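You operate a simulated robot arm through the tools that you are given. There is no shell and no other tool.

You are at the controls of a simulated robot arm. One attempt, no reset.

JOB
Flush and dry the head, then shut the pouring machine down.
Fine: flush until the head is clean, blow it dry, mode to recirc, then the main switch off.
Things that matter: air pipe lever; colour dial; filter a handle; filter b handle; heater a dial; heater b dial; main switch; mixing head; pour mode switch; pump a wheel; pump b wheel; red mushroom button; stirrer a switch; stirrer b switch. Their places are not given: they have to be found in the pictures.

Only the result counts: the job must be done as asked and must still hold three seconds after the hand-in. Knocking over, shifting, dropping, spilling or breaking anything else fails it.

ROBOT AND FRAMES
A 6-joint arm with a three-finger gripper, fixed in place. Base frame: the origin is at the foot of the arm, x ahead of it, y to its left, z up. Lengths are in m, angles in rad, forces in N, time in s.
Its first joint turns from -2.897 to 2.897 rad. Payload 4.89 kg.
Tool frame: the origin (TCP) lies between the finger pads and is the grasp point; the fingertips stand 0.03 m ahead of it; z points along the fingers, y is the line along which they close. Largest opening 0.164 m; the body of the gripper starts 0.125 m behind the TCP.
Orientation is that of the tool frame in the base frame, as a unit quaternion [x, y, z, w]. With the fingers straight down and closing along the base's y, the tool's x points along the base's -x, its y along +y and its z along -z.

CONTROLS
- The arm moves only by the tool nudge_tool. Its argument "commands" is text: rows parted by semicolons, each of 7 numbers parted by spaces: the turn, a rotation vector about the tool's x, y, z in rad, then the shift along the tool's x, y, z in mm, then the finger opening in mm, from 0 to 164. In form: ax ay az dx dy dz grip; .... A call has 1 to 20 rows; each row shifts and turns the commanded pose from where the row before left it, along the tool's axes as they then stand. A row lasts 0.2 s, in which the tool goes at most 0.05 m and 0.15 rad; a call with a longer step from one row to the next is refused whole, and so is a gripper value outside its range. A pose out of reach is approached as far as the arm can. The call stops where the force on the tool passes 40 N (or 10 N more than at its start, if that is more) or the arm is blocked; 0.2 s more then pass. The fingers move at their own pace (about 0.108 m/s each) and stop on an object; they squeeze with about 39 N. The grip force told is the motor's: it shows also when the fingers shut on nothing. Time passes only in rows, and 0.2 s behind the last, so rows that do not move let the fingers close. It gives the time, the measured TCP pose, the force on the tool (base axes), the opening and the grip force at its end, in the units of the frame above (readings bear some noise), with the torque about the TCP (base axes, N m) and any sound that the robot's microphone picked up.
- Cameras (640 x 400 px; columns grow to the right, rows downward): "scene" is fixed at [0.0493, 0.5012, 1.6168]; the picture's right is [-0.37, -0.93, 0.00], its down [-0.58, 0.23, -0.78] and it looks along [0.73, -0.29, -0.62] (base axes); focal length 320 px, centre (320, 200). "wrist" rides on the gripper at [0.076, -0.002, -0.152] in the tool frame; the picture's right is [0.02, 1.00, 0.00], its down [-0.88, 0.02, -0.47] and it looks along [-0.47, 0.01, 0.88] (tool axes); focal length 247 px, centre (320, 200).
- snapshot(camera): a new picture of that camera. No time passes.
- move_column(by): slides the trunk up (or, below 0, down) by that many m; the arm rides with it, the base frame stays. It gives what a move gives, with no picture.
- pixel_to_xyz(camera, pixels): there is no depth. For up to 12 entries [column, row, z] of the newest picture of that camera ("zoom" is the newest enlarged one), the place [x, y] in the base frame at which the ray of that pixel passes the height z, good to about 0.002 m. No time passes.
- zoom(camera, box): a new picture of the part [left, top, right, bottom] of that camera's present view, enlarged. No time passes.
- close_job(): hands the job in; it is judged then, once.

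Open the gripper and draw the arm clear of the work before you hand the job in, unless the task says otherwise.

The tools are called after ">>>" by a JSON object that holds its "name" and its "arguments". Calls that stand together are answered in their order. nudge_tool: Moves the arm, as the interface text tells. Its arguments: {"type":"object","properties":{"commands":{"type":"string"}},"required":["commands"]} The other tools are called the same way: move_column (by) slides the trunk up or down; snapshot (camera) takes a picture; pixel_to_xyz (camera, pixels) gives the place at which the rays of pixels pass given heights; zoom (camera, box) takes an enlarged picture of a part of a camera's view; close_job () hands the job in.

At the start:

```text
clock: 0.0
tcp_pos: [0.5979, 0.1529, 1.3743]
orientation: [0.0, 1.0, -0.001, 0.0]
contact_force: [-0.1, -0.1, 0.8]
torque: [0.01, 0.0, 0.02]
width: 0.1641
gripper_force: 0.0
trunk travel left (down, up): [-0.175, 0.215]
```

scene: 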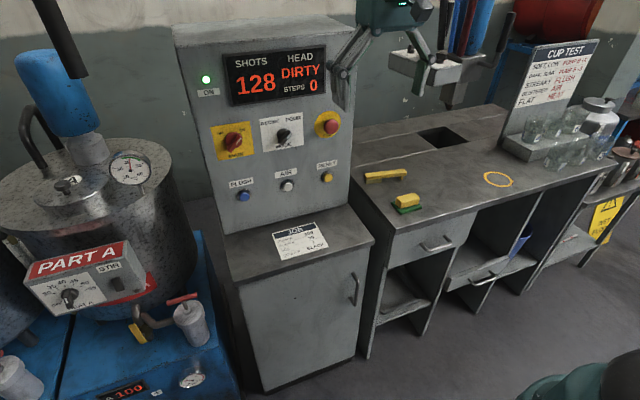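
wrist: 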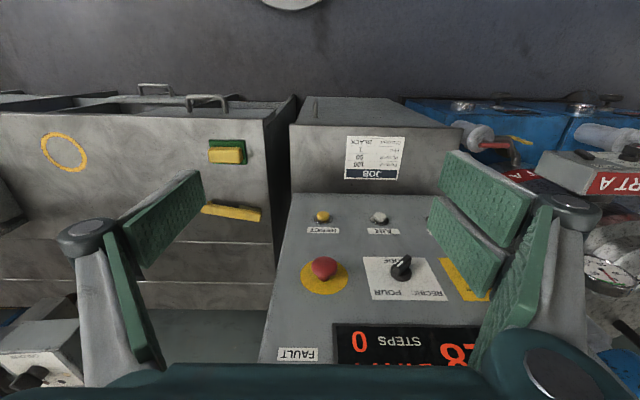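

The panel shows SHOTS 128, HEAD DIRTY, STEPS 0, with the knobs and the FLUSH/AIR/INJECT buttons around (225-340, 130-200). I zoom in to read the panel and cards.

>>> {"name": "zoom", "arguments": {"camera": "scene", "box": [170, 20, 370, 145]}}

>>> {"name": "zoom", "arguments": {"camera": "scene", "box": [190, 100, 370, 212]}}

>>> {"name": "zoom", "arguments": {"camera": "scene", "box": [480, 20, 640, 120]}}

>>> {"name": "zoom", "arguments": {"camera": "scene", "box": [240, 200, 360, 275]}}

>>> {"name": "zoom", "arguments": {"camera": "scene", "box": [320, 0, 520, 125]}}

>>> {"name": "zoom", "arguments": {"camera": "wrist", "box": [260, 120, 520, 370]}}

```text
3.20 times, centred on (270, 82) of scene
```

zoom: 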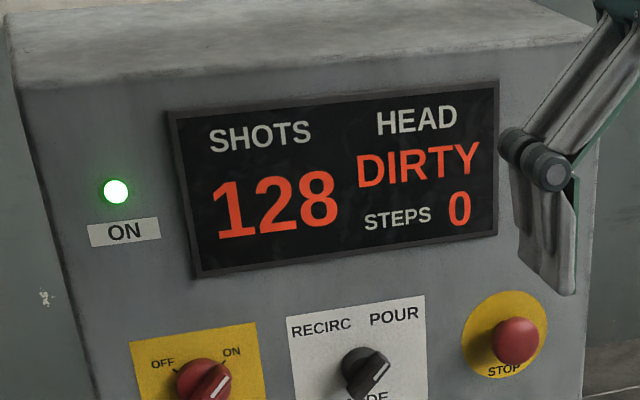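

```text
3.56 times, centred on (280, 156) of scene
```

zoom: 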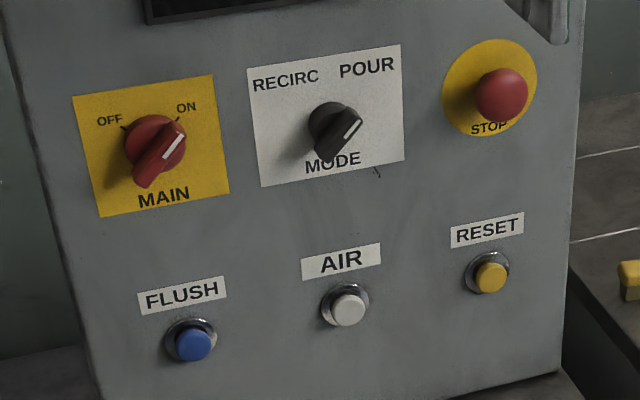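

```text
4.00 times, centred on (560, 70) of scene
```

zoom: 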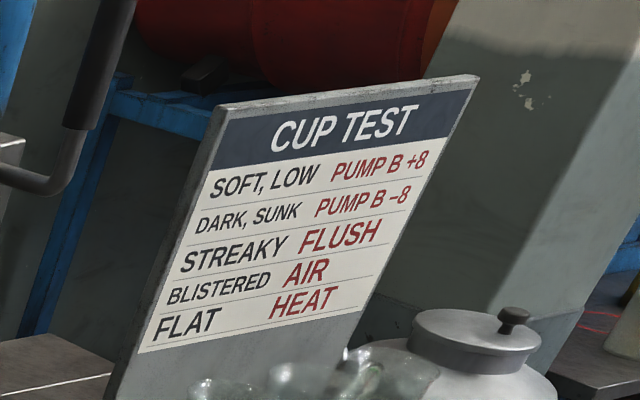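

```text
5.33 times, centred on (300, 238) of scene
```

zoom: 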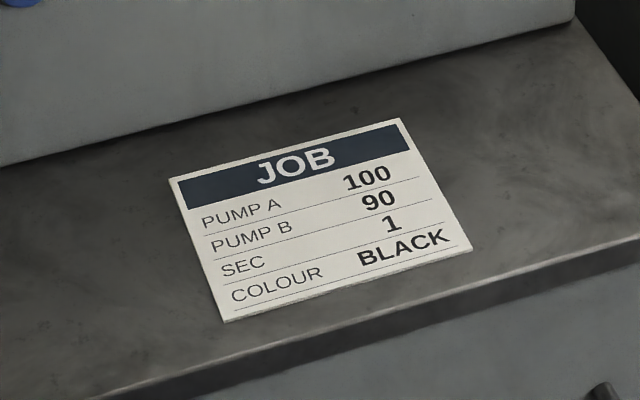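

```text
3.20 times, centred on (420, 62) of scene
```

zoom: 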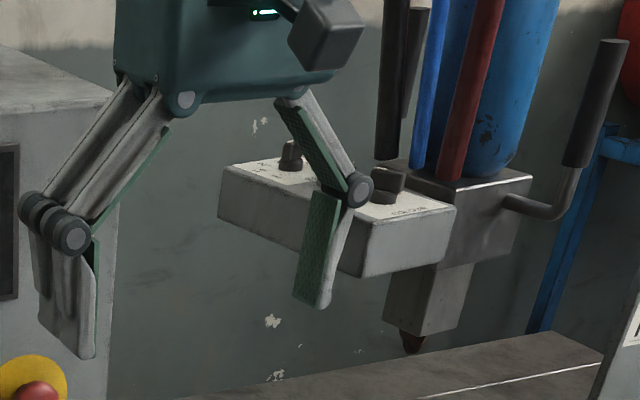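

```text
1.60 times, centred on (390, 245) of wrist
```

zoom: 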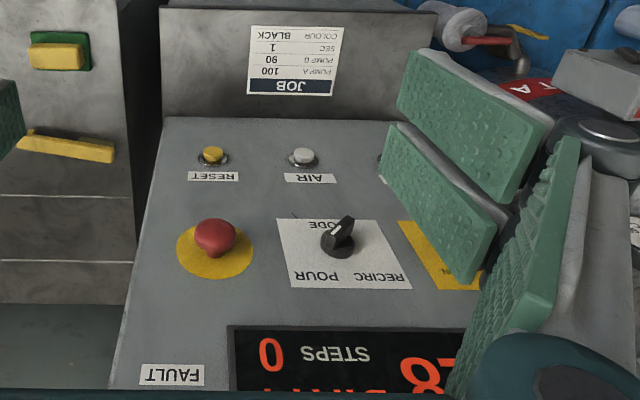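

Next I look for the air pipe lever and the other fittings at the left and far right of the scene.

>>> {"name": "zoom", "arguments": {"camera": "scene", "box": [0, 200, 240, 400]}}

>>> {"name": "zoom", "arguments": {"camera": "scene", "box": [0, 0, 200, 200]}}

>>> {"name": "zoom", "arguments": {"camera": "scene", "box": [500, 80, 640, 220]}}

>>> {"name": "zoom", "arguments": {"camera": "scene", "box": [350, 90, 530, 220]}}

>>> {"name": "zoom", "arguments": {"camera": "wrist", "box": [440, 80, 640, 320]}}

>>> {"name": "zoom", "arguments": {"camera": "wrist", "box": [0, 80, 280, 400]}}

```text
2.00 times, centred on (120, 300) of scene
```

zoom: 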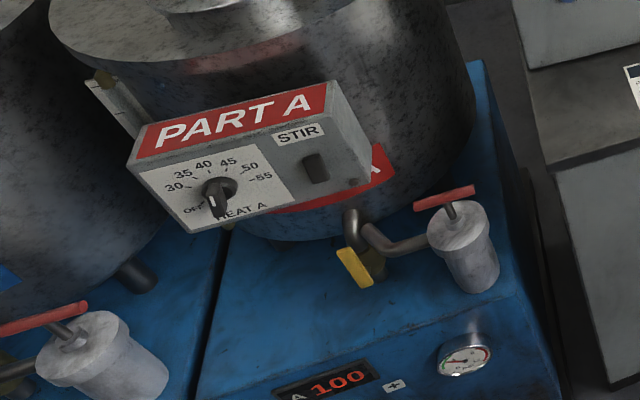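

```text
2.00 times, centred on (100, 100) of scene
```

zoom: 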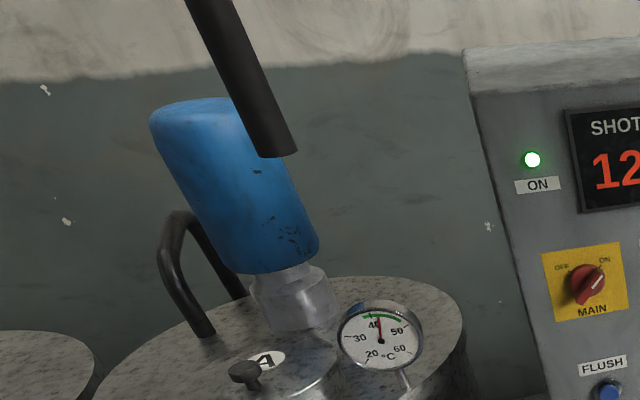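

```text
2.86 times, centred on (570, 150) of scene
```

zoom: 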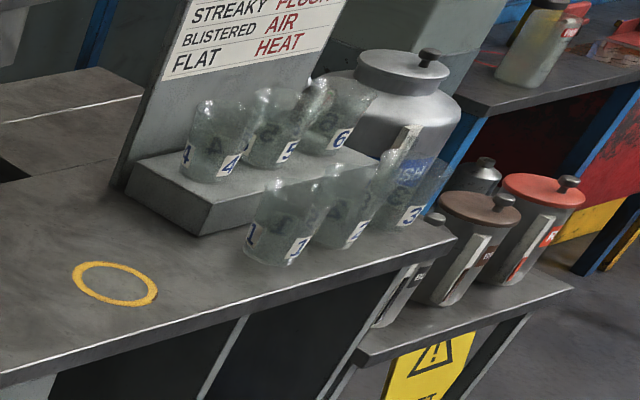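

```text
3.08 times, centred on (440, 155) of scene
```

zoom: 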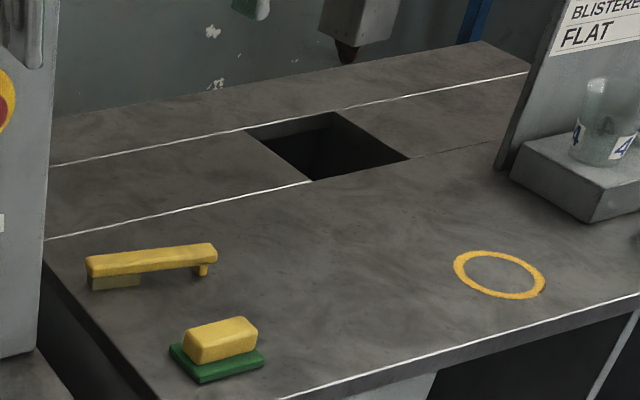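

```text
1.67 times, centred on (540, 200) of wrist
```

zoom: 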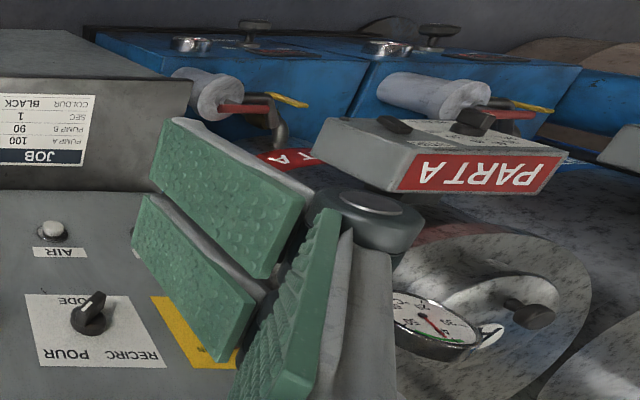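

```text
1.25 times, centred on (140, 240) of wrist
```

zoom: 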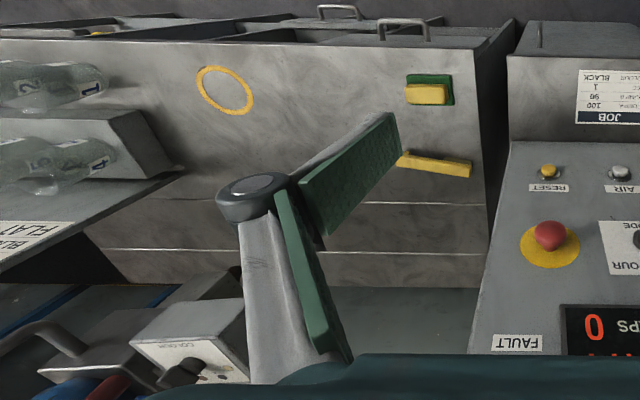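

The panel face sits at about x≈0.83 facing −x (AIR ≈ (0.826, 0.298, 1.04), mushroom ≈ (0.815, 0.161, 1.22)). I turn the tool in place so the fingers point toward +x and close them.

>>> {"name": "nudge_tool", "arguments": {"commands": "0 -0.1428 0 0 0 0 100; 0 -0.1428 0 0 0 0 60; 0 -0.1428 0 0 0 0 20; 0 -0.1428 0 0 0 0 0; 0 -0.1428 0 0 0 0 0; 0 -0.1428 0 0 0 0 0; 0 -0.1428 0 0 0 0 0; 0 -0.1428 0 0 0 0 0; 0 -0.1428 0 0 0 0 0; 0 -0.1428 0 0 0 0 0; 0 -0.1428 0 0 0 0 0"}}

```text
clock: 2.4
tcp_pos: [0.5968, 0.1536, 1.3761]
orientation: [0.001, 0.707, 0.0, 0.708]
contact_force: [-0.9, 0.3, 0.1]
torque: [0.02, 0.05, 0.06]
width: 0.0
gripper_force: 39.5
trunk travel left (down, up): [-0.175, 0.215]
```

The tool now points along +x and is closed. I take both pictures.

>>> {"name": "snapshot", "arguments": {"camera": "scene"}}

>>> {"name": "snapshot", "arguments": {"camera": "wrist"}}

```text
taken
```

scene: 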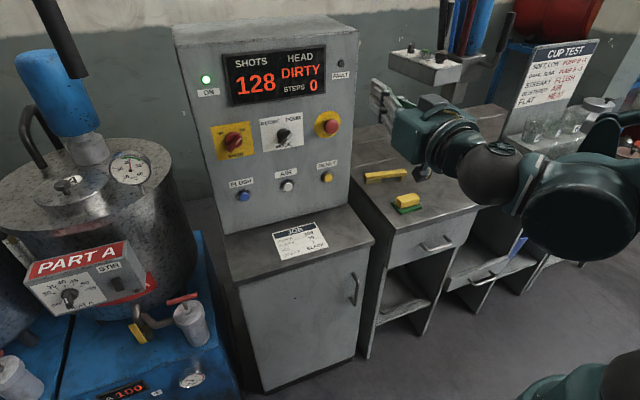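

```text
taken
```

wrist: 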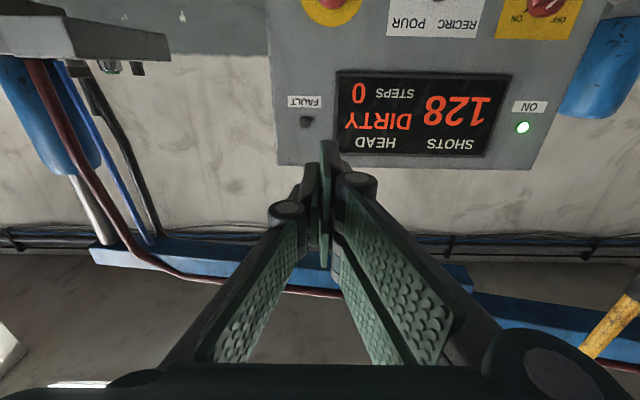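

There is a yellow lever at the right edge of the wrist view (610, 315), high on the wall piping; probably the air pipe lever. I zoom to see it.

>>> {"name": "zoom", "arguments": {"camera": "wrist", "box": [480, 180, 640, 400]}}

>>> {"name": "zoom", "arguments": {"camera": "wrist", "box": [0, 0, 280, 200]}}

>>> {"name": "zoom", "arguments": {"camera": "scene", "box": [0, 0, 200, 60]}}

>>> {"name": "zoom", "arguments": {"camera": "scene", "box": [360, 0, 540, 112]}}

```text
1.82 times, centred on (560, 290) of wrist
```

zoom: 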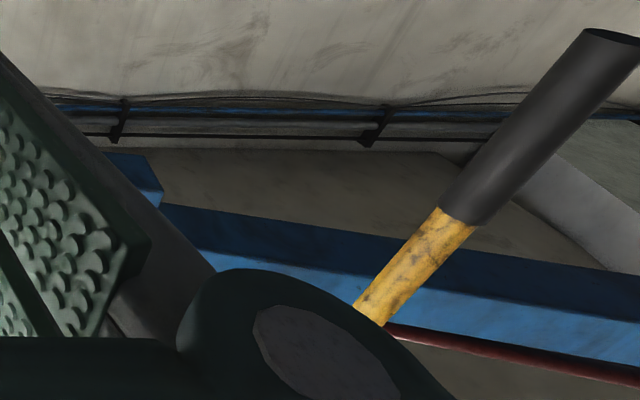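

```text
2.00 times, centred on (140, 100) of wrist
```

zoom: 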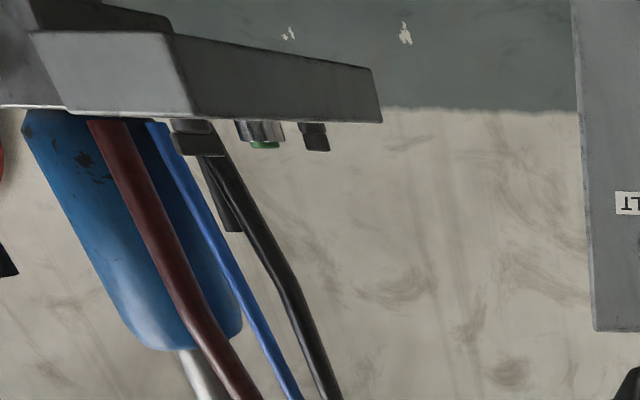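

```text
3.20 times, centred on (100, 30) of scene
```

zoom: 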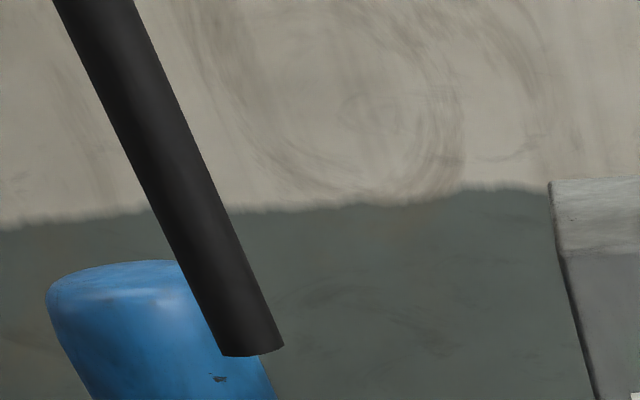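

```text
3.56 times, centred on (450, 56) of scene
```

zoom: 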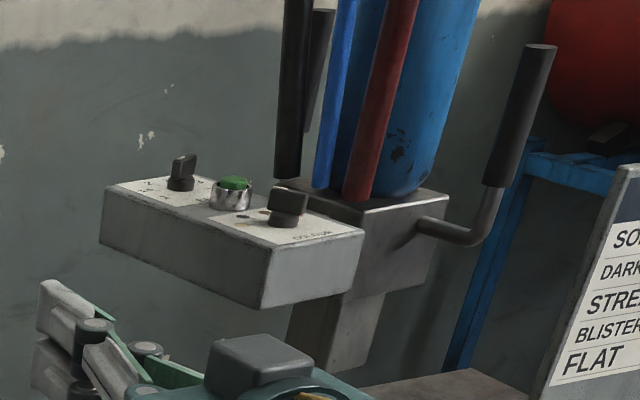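

The hanging black-gripped yellow lever (end ≈ (0.73, 0.68, 1.44)) stays out of my path. I roll the tool half a turn so the wrist camera sits above the fingers, clear of the ledge.

>>> {"name": "nudge_tool", "arguments": {"commands": "0 0 0.1496 0 0 0 0; 0 0 0.1496 0 0 0 0; 0 0 0.1496 0 0 0 0; 0 0 0.1496 0 0 0 0; 0 0 0.1496 0 0 0 0; 0 0 0.1496 0 0 0 0; 0 0 0.1496 0 0 0 0; 0 0 0.1496 0 0 0 0; 0 0 0.1496 0 0 0 0; 0 0 0.1496 0 0 0 0; 0 0 0.1496 0 0 0 0; 0 0 0.1496 0 0 0 0; 0 0 0.1496 0 0 0 0; 0 0 0.1496 0 0 0 0; 0 0 0.1496 0 0 0 0; 0 0 0.1496 0 0 0 0; 0 0 0.1496 0 0 0 0; 0 0 0.1496 0 0 0 0; 0 0 0.1496 0 0 0 0; 0 0 0.1496 0 0 0 0"}}

>>> {"name": "nudge_tool", "arguments": {"commands": "0 0 0.1496 0 0 0 0"}}

>>> {"name": "pixel_to_xyz", "arguments": {"camera": "scene", "pixels": [[242, 196, 1.03], [242, 196, 1.04], [288, 185, 1.03], [288, 185, 1.04], [327, 177, 1.02], [327, 177, 1.03], [284, 135, 1.19], [284, 135, 1.21], [232, 141, 1.19], [232, 141, 1.21]]}}

```text
clock: 6.6
tcp_pos: [0.6288, 0.0169, 1.3756]
orientation: [0.722, 0.091, 0.682, 0.069]
contact_force: [0.0, 0.2, -0.6]
torque: [0.01, 0.0, 0.01]
width: 0.0
gripper_force: 39.7
out of reach, approached as far as the arm can: row 11, 12, 13, 14, 15, 16, 17, 18, 19, 20
trunk travel left (down, up): [-0.175, 0.215]
```

```text
clock: 7.0
tcp_pos: [0.6297, 0.0153, 1.3745]
orientation: [0.727, 0.037, 0.685, 0.018]
contact_force: [-0.7, 0.6, -1.0]
torque: [0.02, 0.03, 0.0]
width: 0.0
gripper_force: 38.9
trunk travel left (down, up): [-0.175, 0.215]
```

```text
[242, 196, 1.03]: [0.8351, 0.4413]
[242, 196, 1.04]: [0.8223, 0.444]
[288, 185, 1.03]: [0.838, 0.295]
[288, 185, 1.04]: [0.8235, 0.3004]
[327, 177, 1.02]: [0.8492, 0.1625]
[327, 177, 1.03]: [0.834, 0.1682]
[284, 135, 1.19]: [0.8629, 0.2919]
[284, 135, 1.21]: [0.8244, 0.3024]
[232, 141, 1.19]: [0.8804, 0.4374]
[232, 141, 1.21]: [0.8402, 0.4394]
```

The roll succeeded with a drift to (0.63, 0.015, 1.375); the axes are within ~0.1 rad of x-up, z-forward. I correct the residual tilt and check.

>>> {"name": "nudge_tool", "arguments": {"commands": "-0.027 0.059 0.078 0 0 0 0; 0 0 0 0 0 0 0; 0 0 0 -28 -35.4 0 0; 0 0 0 -28 -35.4 0 0; 0 0 0 -28 -35.4 0 0"}}

```text
clock: 8.2
tcp_pos: [0.6283, 0.1115, 1.3113]
orientation: [0.707, -0.002, 0.707, 0.003]
contact_force: [-1.4, -0.4, 0.9]
torque: [0.0, 0.01, 0.09]
width: 0.0
gripper_force: 39.1
out of reach, approached as far as the arm can: row 1, 3
trunk travel left (down, up): [-0.175, 0.215]
```

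Orientation is now right at (0.628, 0.1115, 1.311). I continue toward a standoff in front of FLUSH at about (0.65, 0.44, 1.035).

>>> {"name": "nudge_tool", "arguments": {"commands": "0 0 0 -27.5 -33 2 0; 0 0 0 -27.5 -33 2 0; 0 0 0 -27.5 -33 2 0; 0 0 0 -27.5 -33 2 0; 0 0 0 -27.5 -33 2 0; 0 0 0 -27.5 -33 2 0; 0 0 0 -27.5 -33 2 0; 0 0 0 -27.5 -33 2 0; 0 0 0 -27.5 -33 2 0; 0 0 0 -27.5 -33 2 0; 0 0 0 0 0 0 0"}}

>>> {"name": "snapshot", "arguments": {"camera": "wrist"}}

>>> {"name": "snapshot", "arguments": {"camera": "scene"}}

```text
clock: 10.6
tcp_pos: [0.6687, 0.457, 1.0756]
orientation: [0.708, -0.003, 0.706, 0.004]
contact_force: [0.0, 0.6, -0.1]
torque: [-0.02, -0.02, 0.0]
width: 0.0
gripper_force: 39.3
out of reach, approached as far as the arm can: row 7, 8, 9, 10
trunk travel left (down, up): [-0.175, 0.215]
```

```text
taken
```

wrist: 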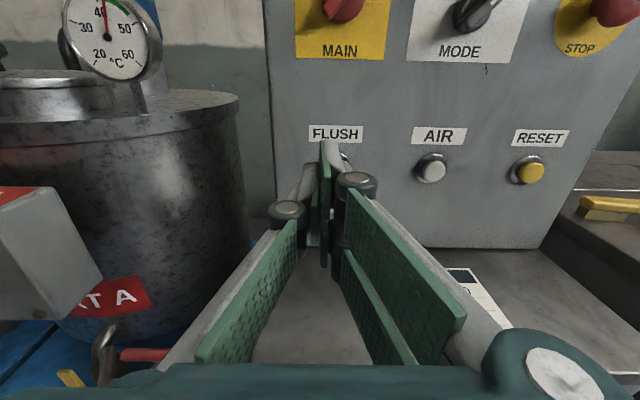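

```text
taken
```

scene: 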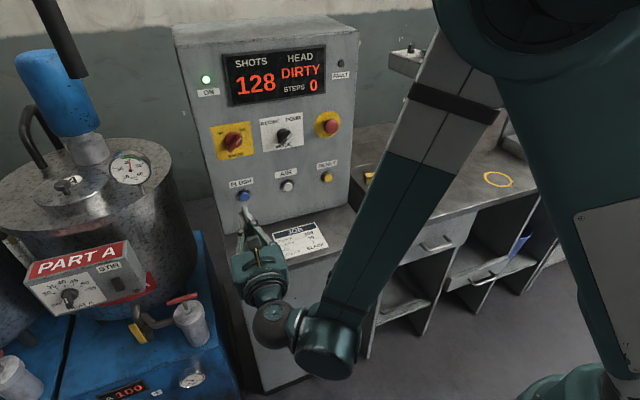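

The tool stopped at z≈1.076 because of the arm's reach, so the trunk must help. FLUSH sits at about (0.83, 0.443, 1.035); I lower the trunk by 0.05.

>>> {"name": "move_column", "arguments": {"by": -0.05}}

>>> {"name": "snapshot", "arguments": {"camera": "wrist"}}

```text
clock: 11.5
tcp_pos: [0.6678, 0.4563, 1.0252]
orientation: [0.708, -0.002, 0.706, 0.003]
contact_force: [0.0, 0.2, 0.2]
torque: [0.03, 0.02, 0.01]
width: 0.0
gripper_force: 38.9
trunk travel left (down, up): [-0.125, 0.265]
```

```text
taken
```

wrist: 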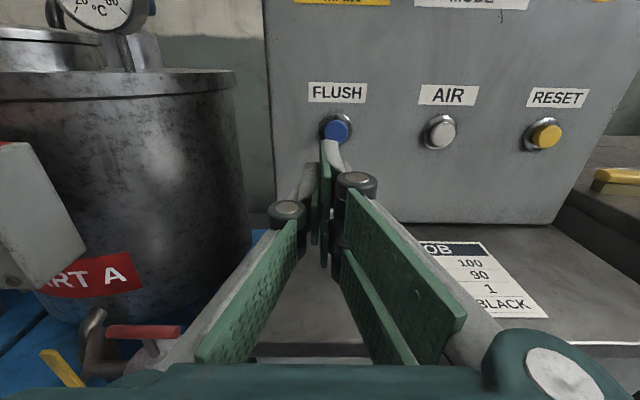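

FLUSH appears at wrist (337, 129), which works out to about (0.825, 0.439, 1.036). I shift 17 mm right and 10 mm up, then advance 95 mm.

>>> {"name": "nudge_tool", "arguments": {"commands": "0 0 0 10 17 0 0; 0 0 0 0 0 30 0; 0 0 0 0 0 35 0; 0 0 0 0 0 30 0; 0 0 0 0 0 0 0"}}

>>> {"name": "snapshot", "arguments": {"camera": "wrist"}}

>>> {"name": "zoom", "arguments": {"camera": "scene", "box": [180, 120, 340, 220]}}

```text
clock: 12.7
tcp_pos: [0.7624, 0.4395, 1.0388]
orientation: [0.708, -0.002, 0.706, 0.003]
contact_force: [-0.2, 1.1, 0.5]
torque: [0.02, -0.02, -0.04]
width: 0.0001
gripper_force: 39.4
trunk travel left (down, up): [-0.125, 0.265]
```

```text
taken
```

wrist: 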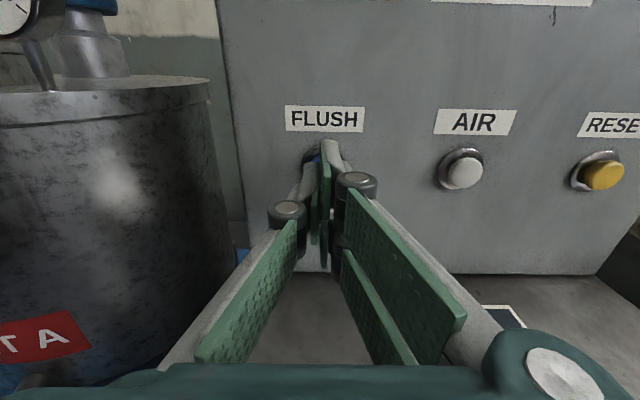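

```text
4.00 times, centred on (260, 170) of scene
```

zoom: 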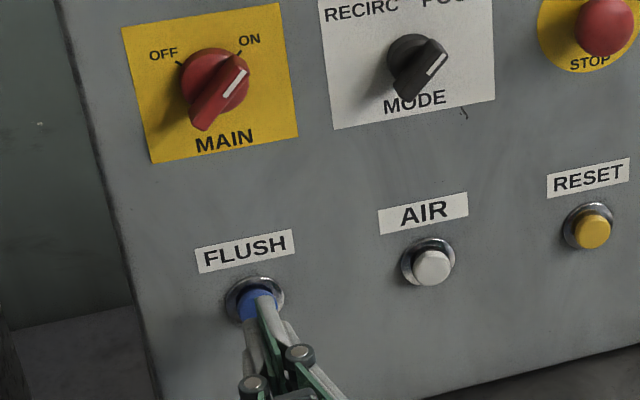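

The fingertips are at x≈0.792 right before the FLUSH cap, slightly right of its centre. I shift 4 mm left and press slowly, hold, then look.

>>> {"name": "nudge_tool", "arguments": {"commands": "0 0 0 -2 -5 8 0; 0 0 0 0 0 5 0; 0 0 0 0 0 5 0; 0 0 0 0 0 5 0; 0 0 0 0 0 4 0"}}

>>> {"name": "snapshot", "arguments": {"camera": "scene"}}

>>> {"name": "snapshot", "arguments": {"camera": "wrist"}}

```text
clock: 13.9
tcp_pos: [0.7911, 0.4452, 1.033]
orientation: [0.708, -0.003, 0.706, 0.004]
contact_force: [0.2, 0.5, 0.2]
torque: [-0.02, 0.0, 0.02]
width: 0.0003
gripper_force: 38.8
trunk travel left (down, up): [-0.125, 0.265]
```

```text
taken
```

scene: 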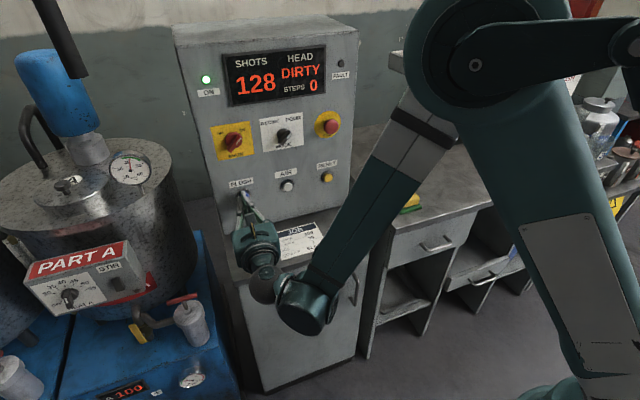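

```text
taken
```

wrist: 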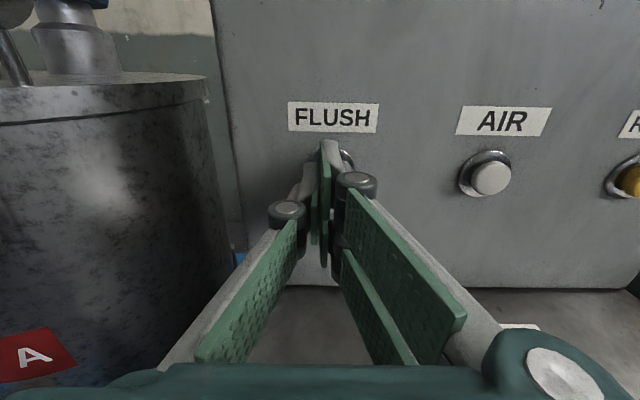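

No contact yet with the tips at x≈0.821; the cap is hidden behind them. I press on in small steps.

>>> {"name": "nudge_tool", "arguments": {"commands": "0 0 0 2 3 4 0; 0 0 0 0 0 4 0; 0 0 0 0 0 4 0"}}

>>> {"name": "zoom", "arguments": {"camera": "scene", "box": [180, 40, 360, 220]}}

```text
clock: 14.7
tcp_pos: [0.8013, 0.4385, 1.0348]
orientation: [0.708, -0.002, 0.706, 0.003]
contact_force: [-2.3, 0.6, -0.1]
torque: [-0.01, 0.01, -0.02]
width: 0.0061
gripper_force: 44.8
trunk travel left (down, up): [-0.125, 0.265]
heard: click
```

```text
2.22 times, centred on (270, 130) of scene
```

zoom: 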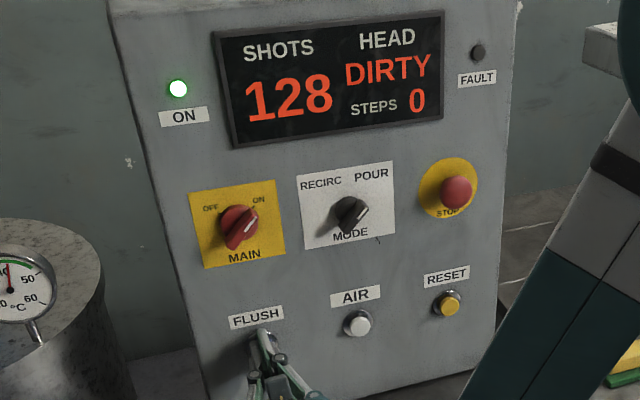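

A click was heard with a light contact; the button is pressed. I hold it for a second and watch the display.

>>> {"name": "nudge_tool", "arguments": {"commands": "0 0 0 0 0 0 0; 0 0 0 0 0 0 0; 0 0 0 0 0 0 0; 0 0 0 0 0 0 0; 0 0 0 0 0 0 0"}}

>>> {"name": "zoom", "arguments": {"camera": "scene", "box": [180, 40, 360, 220]}}

>>> {"name": "zoom", "arguments": {"camera": "scene", "box": [360, 30, 540, 160]}}

```text
clock: 15.9
tcp_pos: [0.8011, 0.4393, 1.0351]
orientation: [0.708, -0.002, 0.706, 0.003]
contact_force: [-2.8, 0.2, -1.1]
torque: [0.02, -0.01, -0.04]
width: 0.0059
gripper_force: 44.7
trunk travel left (down, up): [-0.125, 0.265]
```

```text
2.22 times, centred on (270, 130) of scene
```

zoom: 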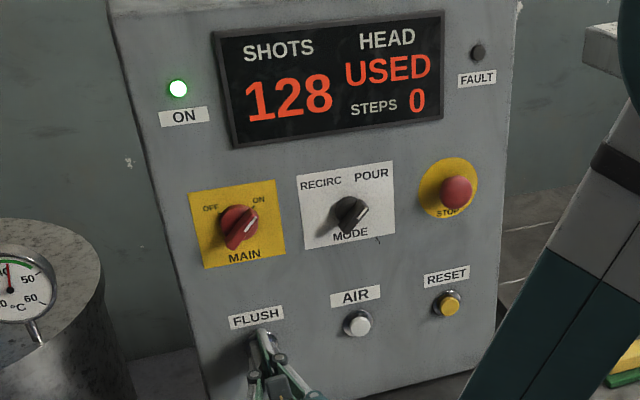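

```text
3.08 times, centred on (450, 95) of scene
```

zoom: 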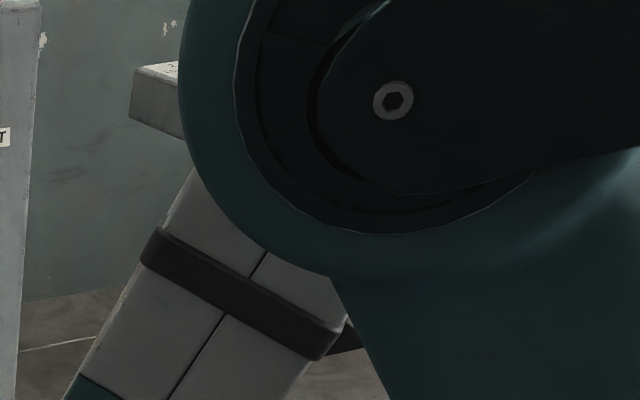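

The HEAD display went from DIRTY to USED, so the flush is acting. I keep the button held.

>>> {"name": "nudge_tool", "arguments": {"commands": "0 0 0 0 0 0 0; 0 0 0 0 0 0 0; 0 0 0 0 0 0 0; 0 0 0 0 0 0 0; 0 0 0 0 0 0 0"}}

>>> {"name": "zoom", "arguments": {"camera": "scene", "box": [180, 40, 360, 220]}}

```text
clock: 17.1
tcp_pos: [0.8023, 0.4393, 1.0346]
orientation: [0.708, -0.003, 0.706, 0.004]
contact_force: [-2.2, 0.3, 0.0]
torque: [0.02, -0.02, 0.02]
width: 0.006
gripper_force: 44.7
trunk travel left (down, up): [-0.125, 0.265]
```

```text
2.22 times, centred on (270, 130) of scene
```

zoom: 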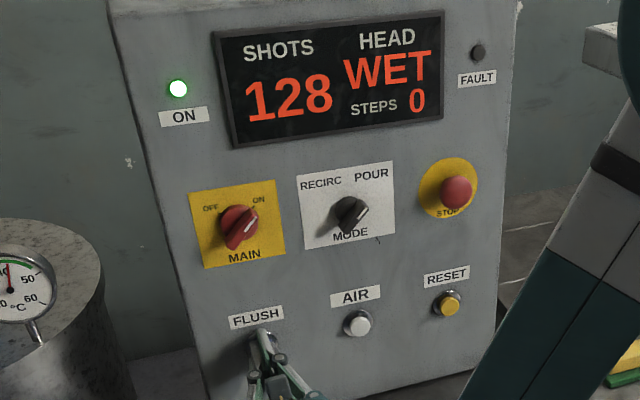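

HEAD now reads WET. I hold about 0.6 s more for margin, then back off 60 mm and check.

>>> {"name": "nudge_tool", "arguments": {"commands": "0 0 0 0 0 0 0; 0 0 0 0 0 0 0; 0 0 0 0 0 0 0; 0 0 0 0 0 -20 0; 0 0 0 0 0 -30 0"}}

>>> {"name": "zoom", "arguments": {"camera": "scene", "box": [180, 40, 360, 220]}}

>>> {"name": "snapshot", "arguments": {"camera": "wrist"}}

```text
clock: 18.3
tcp_pos: [0.7498, 0.4403, 1.0344]
orientation: [0.708, -0.004, 0.706, 0.004]
contact_force: [1.7, -0.3, -0.8]
torque: [0.0, -0.08, 0.05]
width: 0.0
gripper_force: 44.8
trunk travel left (down, up): [-0.125, 0.265]
```

```text
2.22 times, centred on (270, 130) of scene
```

zoom: 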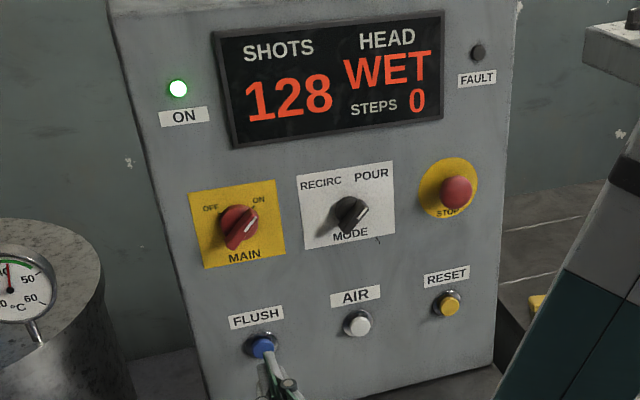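

```text
taken
```

wrist: 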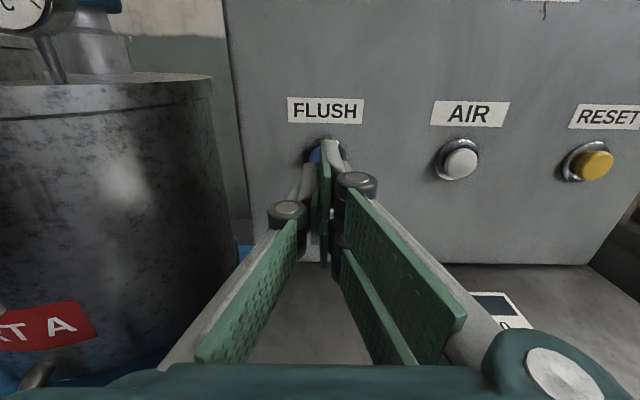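

FLUSH is released and HEAD reads WET. AIR at wrist (461, 160) is 142 mm to the right at the same height; I move across and look.

>>> {"name": "nudge_tool", "arguments": {"commands": "0 0 0 0 47.3 0 0; 0 0 0 0 47.3 0 0; 0 0 0 0 47.4 0 0; 0 0 0 0 0 0 0"}}

>>> {"name": "snapshot", "arguments": {"camera": "wrist"}}

>>> {"name": "zoom", "arguments": {"camera": "scene", "box": [200, 100, 380, 212]}}

```text
clock: 19.3
tcp_pos: [0.76, 0.305, 1.0523]
orientation: [0.708, -0.003, 0.706, 0.004]
contact_force: [-0.5, 1.1, 0.0]
torque: [-0.02, 0.03, -0.09]
width: 0.0
gripper_force: 44.5
out of reach, approached as far as the arm can: row 2, 3
trunk travel left (down, up): [-0.125, 0.265]
```

```text
taken
```

wrist: 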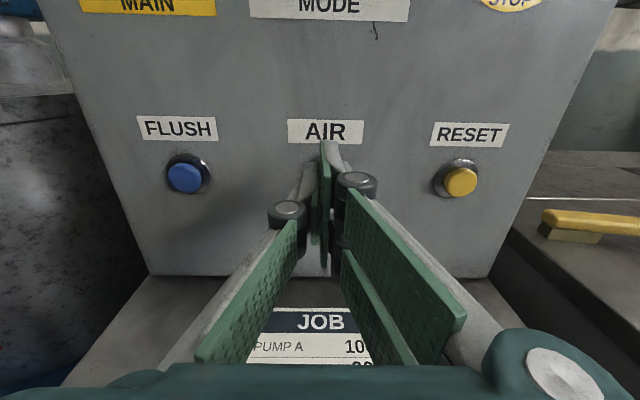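

```text
3.56 times, centred on (290, 156) of scene
```

zoom: 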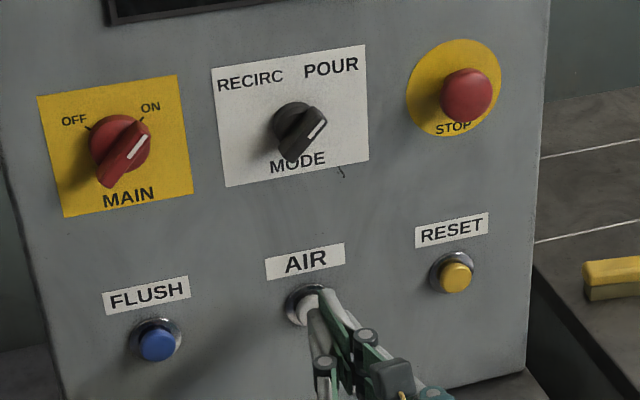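

The tool is before AIR but rose to z≈1.052 by the reach limit. I lower the trunk another 0.04, then correct.

>>> {"name": "move_column", "arguments": {"by": -0.04}}

>>> {"name": "nudge_tool", "arguments": {"commands": "0 0 0 22 7 0 0; 0 0 0 0 0 15 0; 0 0 0 0 0 5 0; 0 0 0 0 0 0 0"}}

>>> {"name": "snapshot", "arguments": {"camera": "wrist"}}

>>> {"name": "zoom", "arguments": {"camera": "scene", "box": [200, 100, 380, 212]}}

```text
clock: 20.1
tcp_pos: [0.7587, 0.3053, 1.0117]
orientation: [0.709, -0.003, 0.705, 0.004]
contact_force: [0.9, 0.9, 0.2]
torque: [0.01, 0.0, 0.02]
width: 0.0
gripper_force: 45.2
trunk travel left (down, up): [-0.085, 0.305]
```

```text
clock: 21.1
tcp_pos: [0.7807, 0.299, 1.0347]
orientation: [0.709, -0.004, 0.705, 0.004]
contact_force: [0.4, 0.8, -0.4]
torque: [0.04, 0.02, 0.0]
width: 0.0001
gripper_force: 45.0
trunk travel left (down, up): [-0.085, 0.305]
```

```text
taken
```

wrist: 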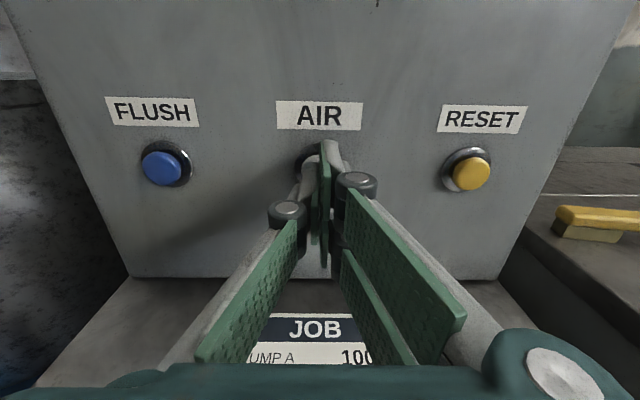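

```text
3.56 times, centred on (290, 156) of scene
```

zoom: 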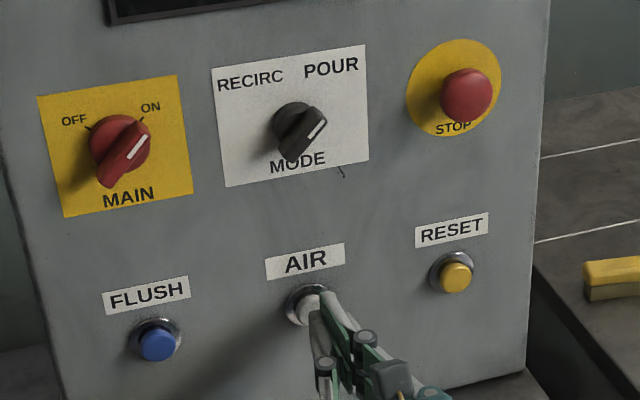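

AIR's ring is centred near wrist x≈317, slightly left of the tips. I shift 4 mm left and press slowly to the depth where FLUSH clicked.

>>> {"name": "nudge_tool", "arguments": {"commands": "0 0 0 0 -4 8 0; 0 0 0 0 0 4 0; 0 0 0 0 0 4 0; 0 0 0 0 0 4 0; 0 0 0 0 0 2 0"}}

>>> {"name": "zoom", "arguments": {"camera": "scene", "box": [180, 40, 360, 220]}}

```text
clock: 22.4
tcp_pos: [0.8011, 0.3021, 1.0328]
orientation: [0.708, -0.003, 0.706, 0.003]
contact_force: [-2.4, 0.1, -0.4]
torque: [0.01, 0.01, 0.05]
width: 0.0062
gripper_force: 44.8
trunk travel left (down, up): [-0.085, 0.305]
```

```text
2.22 times, centred on (270, 130) of scene
```

zoom: 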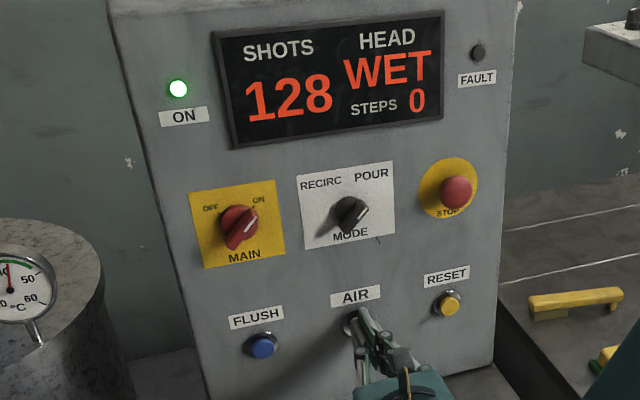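

Contact is felt but no click was reported. I push 2 mm more and hold to see the display.

>>> {"name": "nudge_tool", "arguments": {"commands": "0 0 0 0 0 2 0; 0 0 0 0 0 0 0; 0 0 0 0 0 0 0; 0 0 0 0 0 0 0; 0 0 0 0 0 0 0; 0 0 0 0 0 0 0"}}

>>> {"name": "zoom", "arguments": {"camera": "scene", "box": [180, 40, 360, 220]}}

```text
clock: 23.8
tcp_pos: [0.8038, 0.3023, 1.033]
orientation: [0.709, -0.003, 0.705, 0.004]
contact_force: [-3.2, -1.4, -0.5]
torque: [0.01, -0.02, -0.03]
width: 0.0062
gripper_force: 44.8
trunk travel left (down, up): [-0.085, 0.305]
heard: click
```

```text
2.22 times, centred on (270, 130) of scene
```

zoom: 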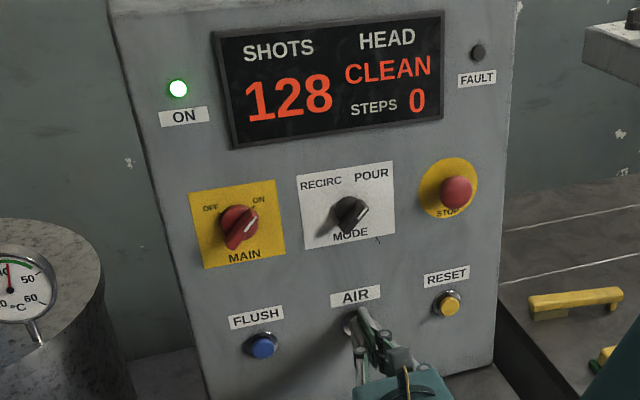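

HEAD now reads CLEAN after the click. I hold 0.8 s more for margin, then back off and rise toward the MODE knob.

>>> {"name": "nudge_tool", "arguments": {"commands": "0 0 0 0 0 0 0; 0 0 0 0 0 0 0; 0 0 0 0 0 0 0; 0 0 0 0 0 0 0; 0 0 0 0 0 -20 0; 0 0 0 0 0 -40 0; 0 0 0 0 0 -30 0; 0 0 0 40 0 0 0; 0 0 0 40 0 0 0; 0 0 0 40 0 0 0; 0 0 0 40 0 0 0; 0 0 0 0 0 0 0"}}

>>> {"name": "snapshot", "arguments": {"camera": "wrist"}}

>>> {"name": "zoom", "arguments": {"camera": "scene", "box": [180, 40, 360, 220]}}

```text
clock: 26.4
tcp_pos: [0.7158, 0.3032, 1.1922]
orientation: [0.709, -0.004, 0.705, 0.005]
contact_force: [0.0, 0.6, -0.3]
torque: [0.01, -0.05, -0.02]
width: 0.0
gripper_force: 45.0
trunk travel left (down, up): [-0.085, 0.305]
```

```text
taken
```

wrist: 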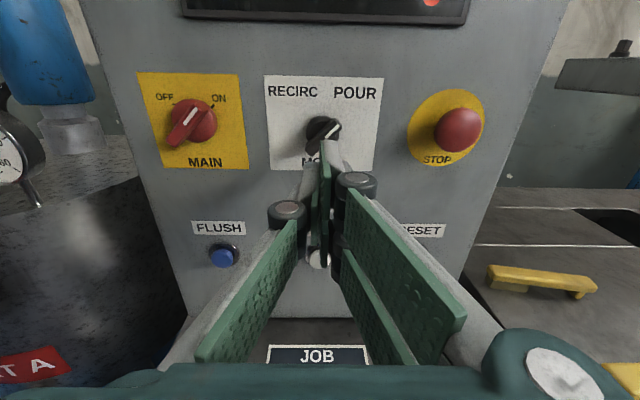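

```text
2.22 times, centred on (270, 130) of scene
```

zoom: 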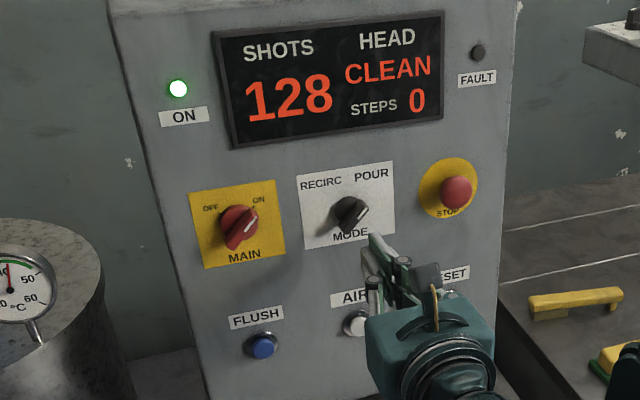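

Air is released and HEAD remains CLEAN. I zoom on the knobs at wrist (190, 120) and (325, 130).

>>> {"name": "zoom", "arguments": {"camera": "wrist", "box": [130, 60, 390, 222]}}

```text
2.46 times, centred on (260, 141) of wrist
```

zoom: 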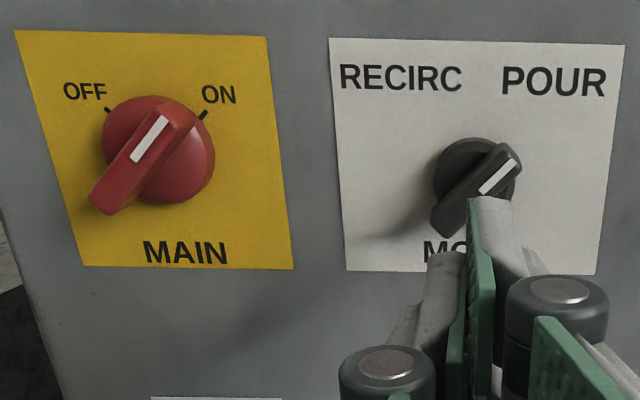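

The bar of each knob lies at 45° pointing up-right (ON / POUR). MODE's centre is about (0.815, 0.301, 1.207); I align, open to 60 mm and roll +45° so the jaws straddle the bar.

>>> {"name": "nudge_tool", "arguments": {"commands": "0 0 0 15 2 0 60; 0 0 0.1309 0 0 0 60; 0 0 0.1309 0 0 0 60; 0 0 0.1309 0 0 0 60; 0 0 0.1309 0 0 0 60; 0 0 0.1309 0 0 0 60; 0 0 0.1309 0 0 0 60; 0 0 0 0 0 0 60"}}

>>> {"name": "snapshot", "arguments": {"camera": "wrist"}}

>>> {"name": "zoom", "arguments": {"camera": "scene", "box": [180, 40, 360, 220]}}

```text
clock: 28.1
tcp_pos: [0.7156, 0.3009, 1.2078]
orientation: [0.654, -0.274, 0.653, -0.266]
contact_force: [0.1, -0.4, -1.4]
torque: [0.0, 0.0, 0.0]
width: 0.0599
gripper_force: 0.1
trunk travel left (down, up): [-0.085, 0.305]
```

```text
taken
```

wrist: 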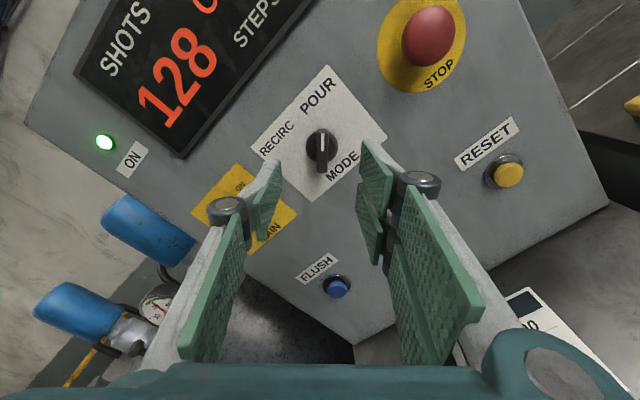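

```text
2.22 times, centred on (270, 130) of scene
```

zoom: 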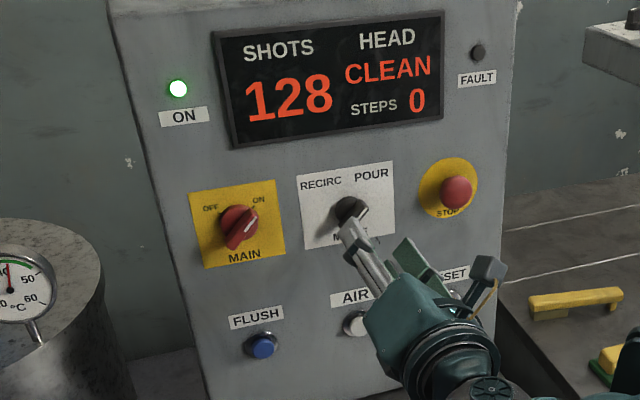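

The bar is upright and centred in the wrist view at (321, 150), on the tool axis. I advance 75 mm with open jaws.

>>> {"name": "nudge_tool", "arguments": {"commands": "0 0 0 0 0 25 60; 0 0 0 0 0 25 60; 0 0 0 0 0 15 60; 0 0 0 0 0 10 60; 0 0 0 0 0 0 60"}}

>>> {"name": "snapshot", "arguments": {"camera": "wrist"}}

>>> {"name": "zoom", "arguments": {"camera": "scene", "box": [220, 80, 360, 170]}}

```text
clock: 29.4
tcp_pos: [0.7911, 0.3018, 1.2084]
orientation: [0.654, -0.274, 0.653, -0.266]
contact_force: [0.3, 0.1, 1.0]
torque: [0.0, -0.01, -0.05]
width: 0.0598
gripper_force: 0.1
trunk travel left (down, up): [-0.085, 0.305]
```

```text
taken
```

wrist: 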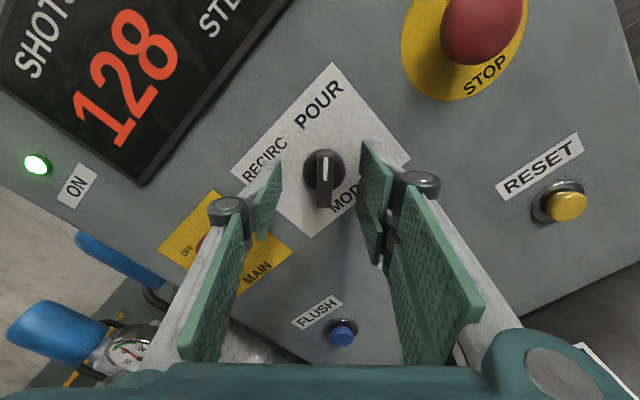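

```text
4.44 times, centred on (290, 125) of scene
```

zoom: 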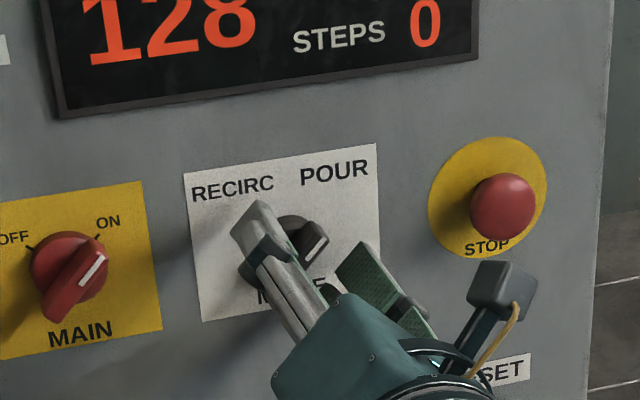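

The bar face is about at fingertip depth. I advance another 15 mm in small steps to get overlap.

>>> {"name": "nudge_tool", "arguments": {"commands": "0 0 0 0 1 5 60; 0 0 0 0 1 5 60; 0 0 0 0 0 4 60; 0 0 0 0 0 0 60"}}

>>> {"name": "snapshot", "arguments": {"camera": "wrist"}}

>>> {"name": "zoom", "arguments": {"camera": "scene", "box": [220, 80, 360, 170]}}

```text
clock: 30.4
tcp_pos: [0.8046, 0.3002, 1.2062]
orientation: [0.653, -0.274, 0.653, -0.266]
contact_force: [-0.3, -0.3, 0.2]
torque: [0.0, 0.02, 0.01]
width: 0.0599
gripper_force: 0.0
trunk travel left (down, up): [-0.085, 0.305]
```

```text
taken
```

wrist: 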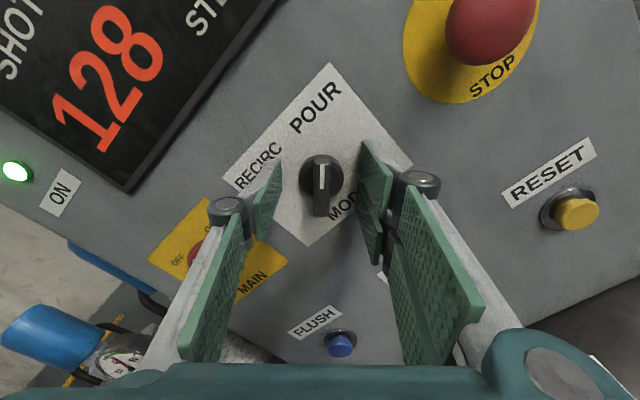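

```text
4.44 times, centred on (290, 125) of scene
```

zoom: 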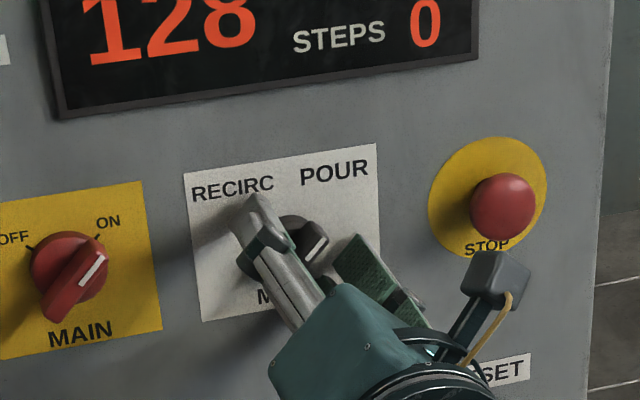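

No contact and the tips straddle the knob at x≈0.835. I close the jaws on the bar.

>>> {"name": "nudge_tool", "arguments": {"commands": "0 0 0 0 0 0 30; 0 0 0 0 0 0 15; 0 0 0 0 0 0 0; 0 0 0 0 0 0 0"}}

>>> {"name": "zoom", "arguments": {"camera": "wrist", "box": [220, 60, 420, 260]}}

```text
clock: 31.4
tcp_pos: [0.8041, 0.3003, 1.2062]
orientation: [0.654, -0.275, 0.652, -0.267]
contact_force: [-3.3, -7.1, -13.9]
torque: [0.0, 0.25, -0.29]
width: 0.0348
gripper_force: 45.0
trunk travel left (down, up): [-0.085, 0.305]
```

```text
2.00 times, centred on (320, 160) of wrist
```

zoom: 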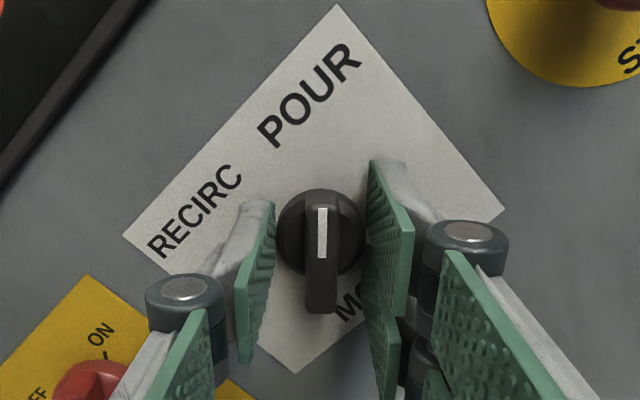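

The jaws caught the round base (35 mm wide) rather than the bar. I open, draw back 10 mm with 1 mm sideways correction, and close again on the bar alone.

>>> {"name": "nudge_tool", "arguments": {"commands": "0 0 0 0 0 0 60; 0 0 0 0 0 0 60; 0 0 0 0 1 -10 60; 0 0 0 0 0 0 30; 0 0 0 0 0 0 10; 0 0 0 0 0 0 0; 0 0 0 0 0 0 0"}}

>>> {"name": "zoom", "arguments": {"camera": "wrist", "box": [220, 60, 420, 260]}}

```text
clock: 33.0
tcp_pos: [0.7955, 0.2994, 1.2051]
orientation: [0.654, -0.275, 0.653, -0.265]
contact_force: [-5.9, -6.4, -11.8]
torque: [-0.01, 0.4, -0.09]
width: 0.0118
gripper_force: 45.0
trunk travel left (down, up): [-0.085, 0.305]
```

```text
2.00 times, centred on (320, 160) of wrist
```

zoom: 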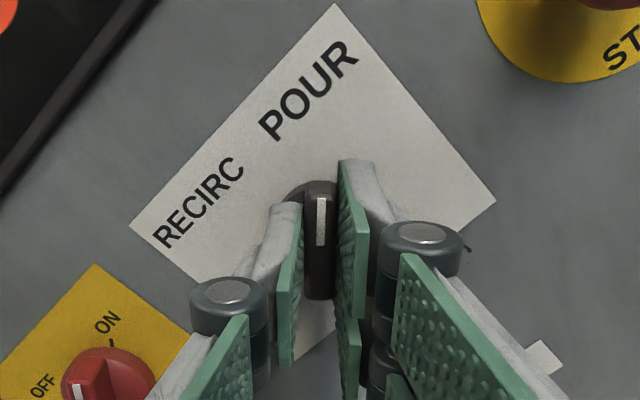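

The bar is gripped (11.8 mm) and centred. I turn counter-clockwise in steps toward RECIRC.

>>> {"name": "nudge_tool", "arguments": {"commands": "0 0 -0.1309 0 0 0 0; 0 0 -0.1309 0 0 0 0; 0 0 -0.1309 0 0 0 0; 0 0 -0.1309 0 0 0 0; 0 0 -0.1309 0 0 0 0; 0 0 -0.1309 0 0 0 0; 0 0 0 0 0 0 0"}}

>>> {"name": "zoom", "arguments": {"camera": "wrist", "box": [220, 60, 420, 260]}}

```text
clock: 34.6
tcp_pos: [0.7943, 0.2995, 1.2058]
orientation: [0.709, -0.001, 0.705, 0.004]
contact_force: [4.8, 6.3, 1.6]
torque: [0.02, 0.34, 0.12]
width: 0.0121
gripper_force: 44.8
trunk travel left (down, up): [-0.085, 0.305]
stopped in row 7: the force on the tool passed its limit at 41 N (the readings are from after the stop); the commanded pose is now the measured one
```

```text
2.00 times, centred on (320, 160) of wrist
```

zoom: 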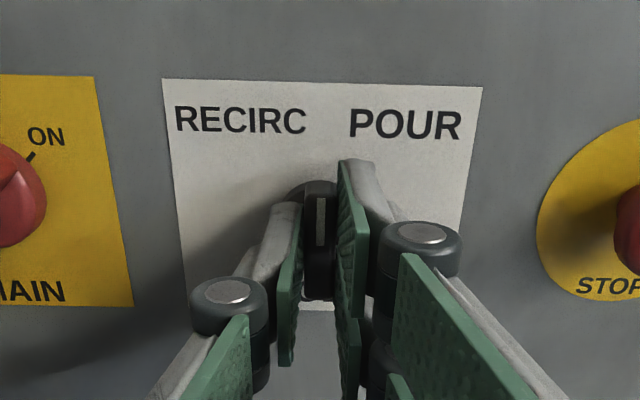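

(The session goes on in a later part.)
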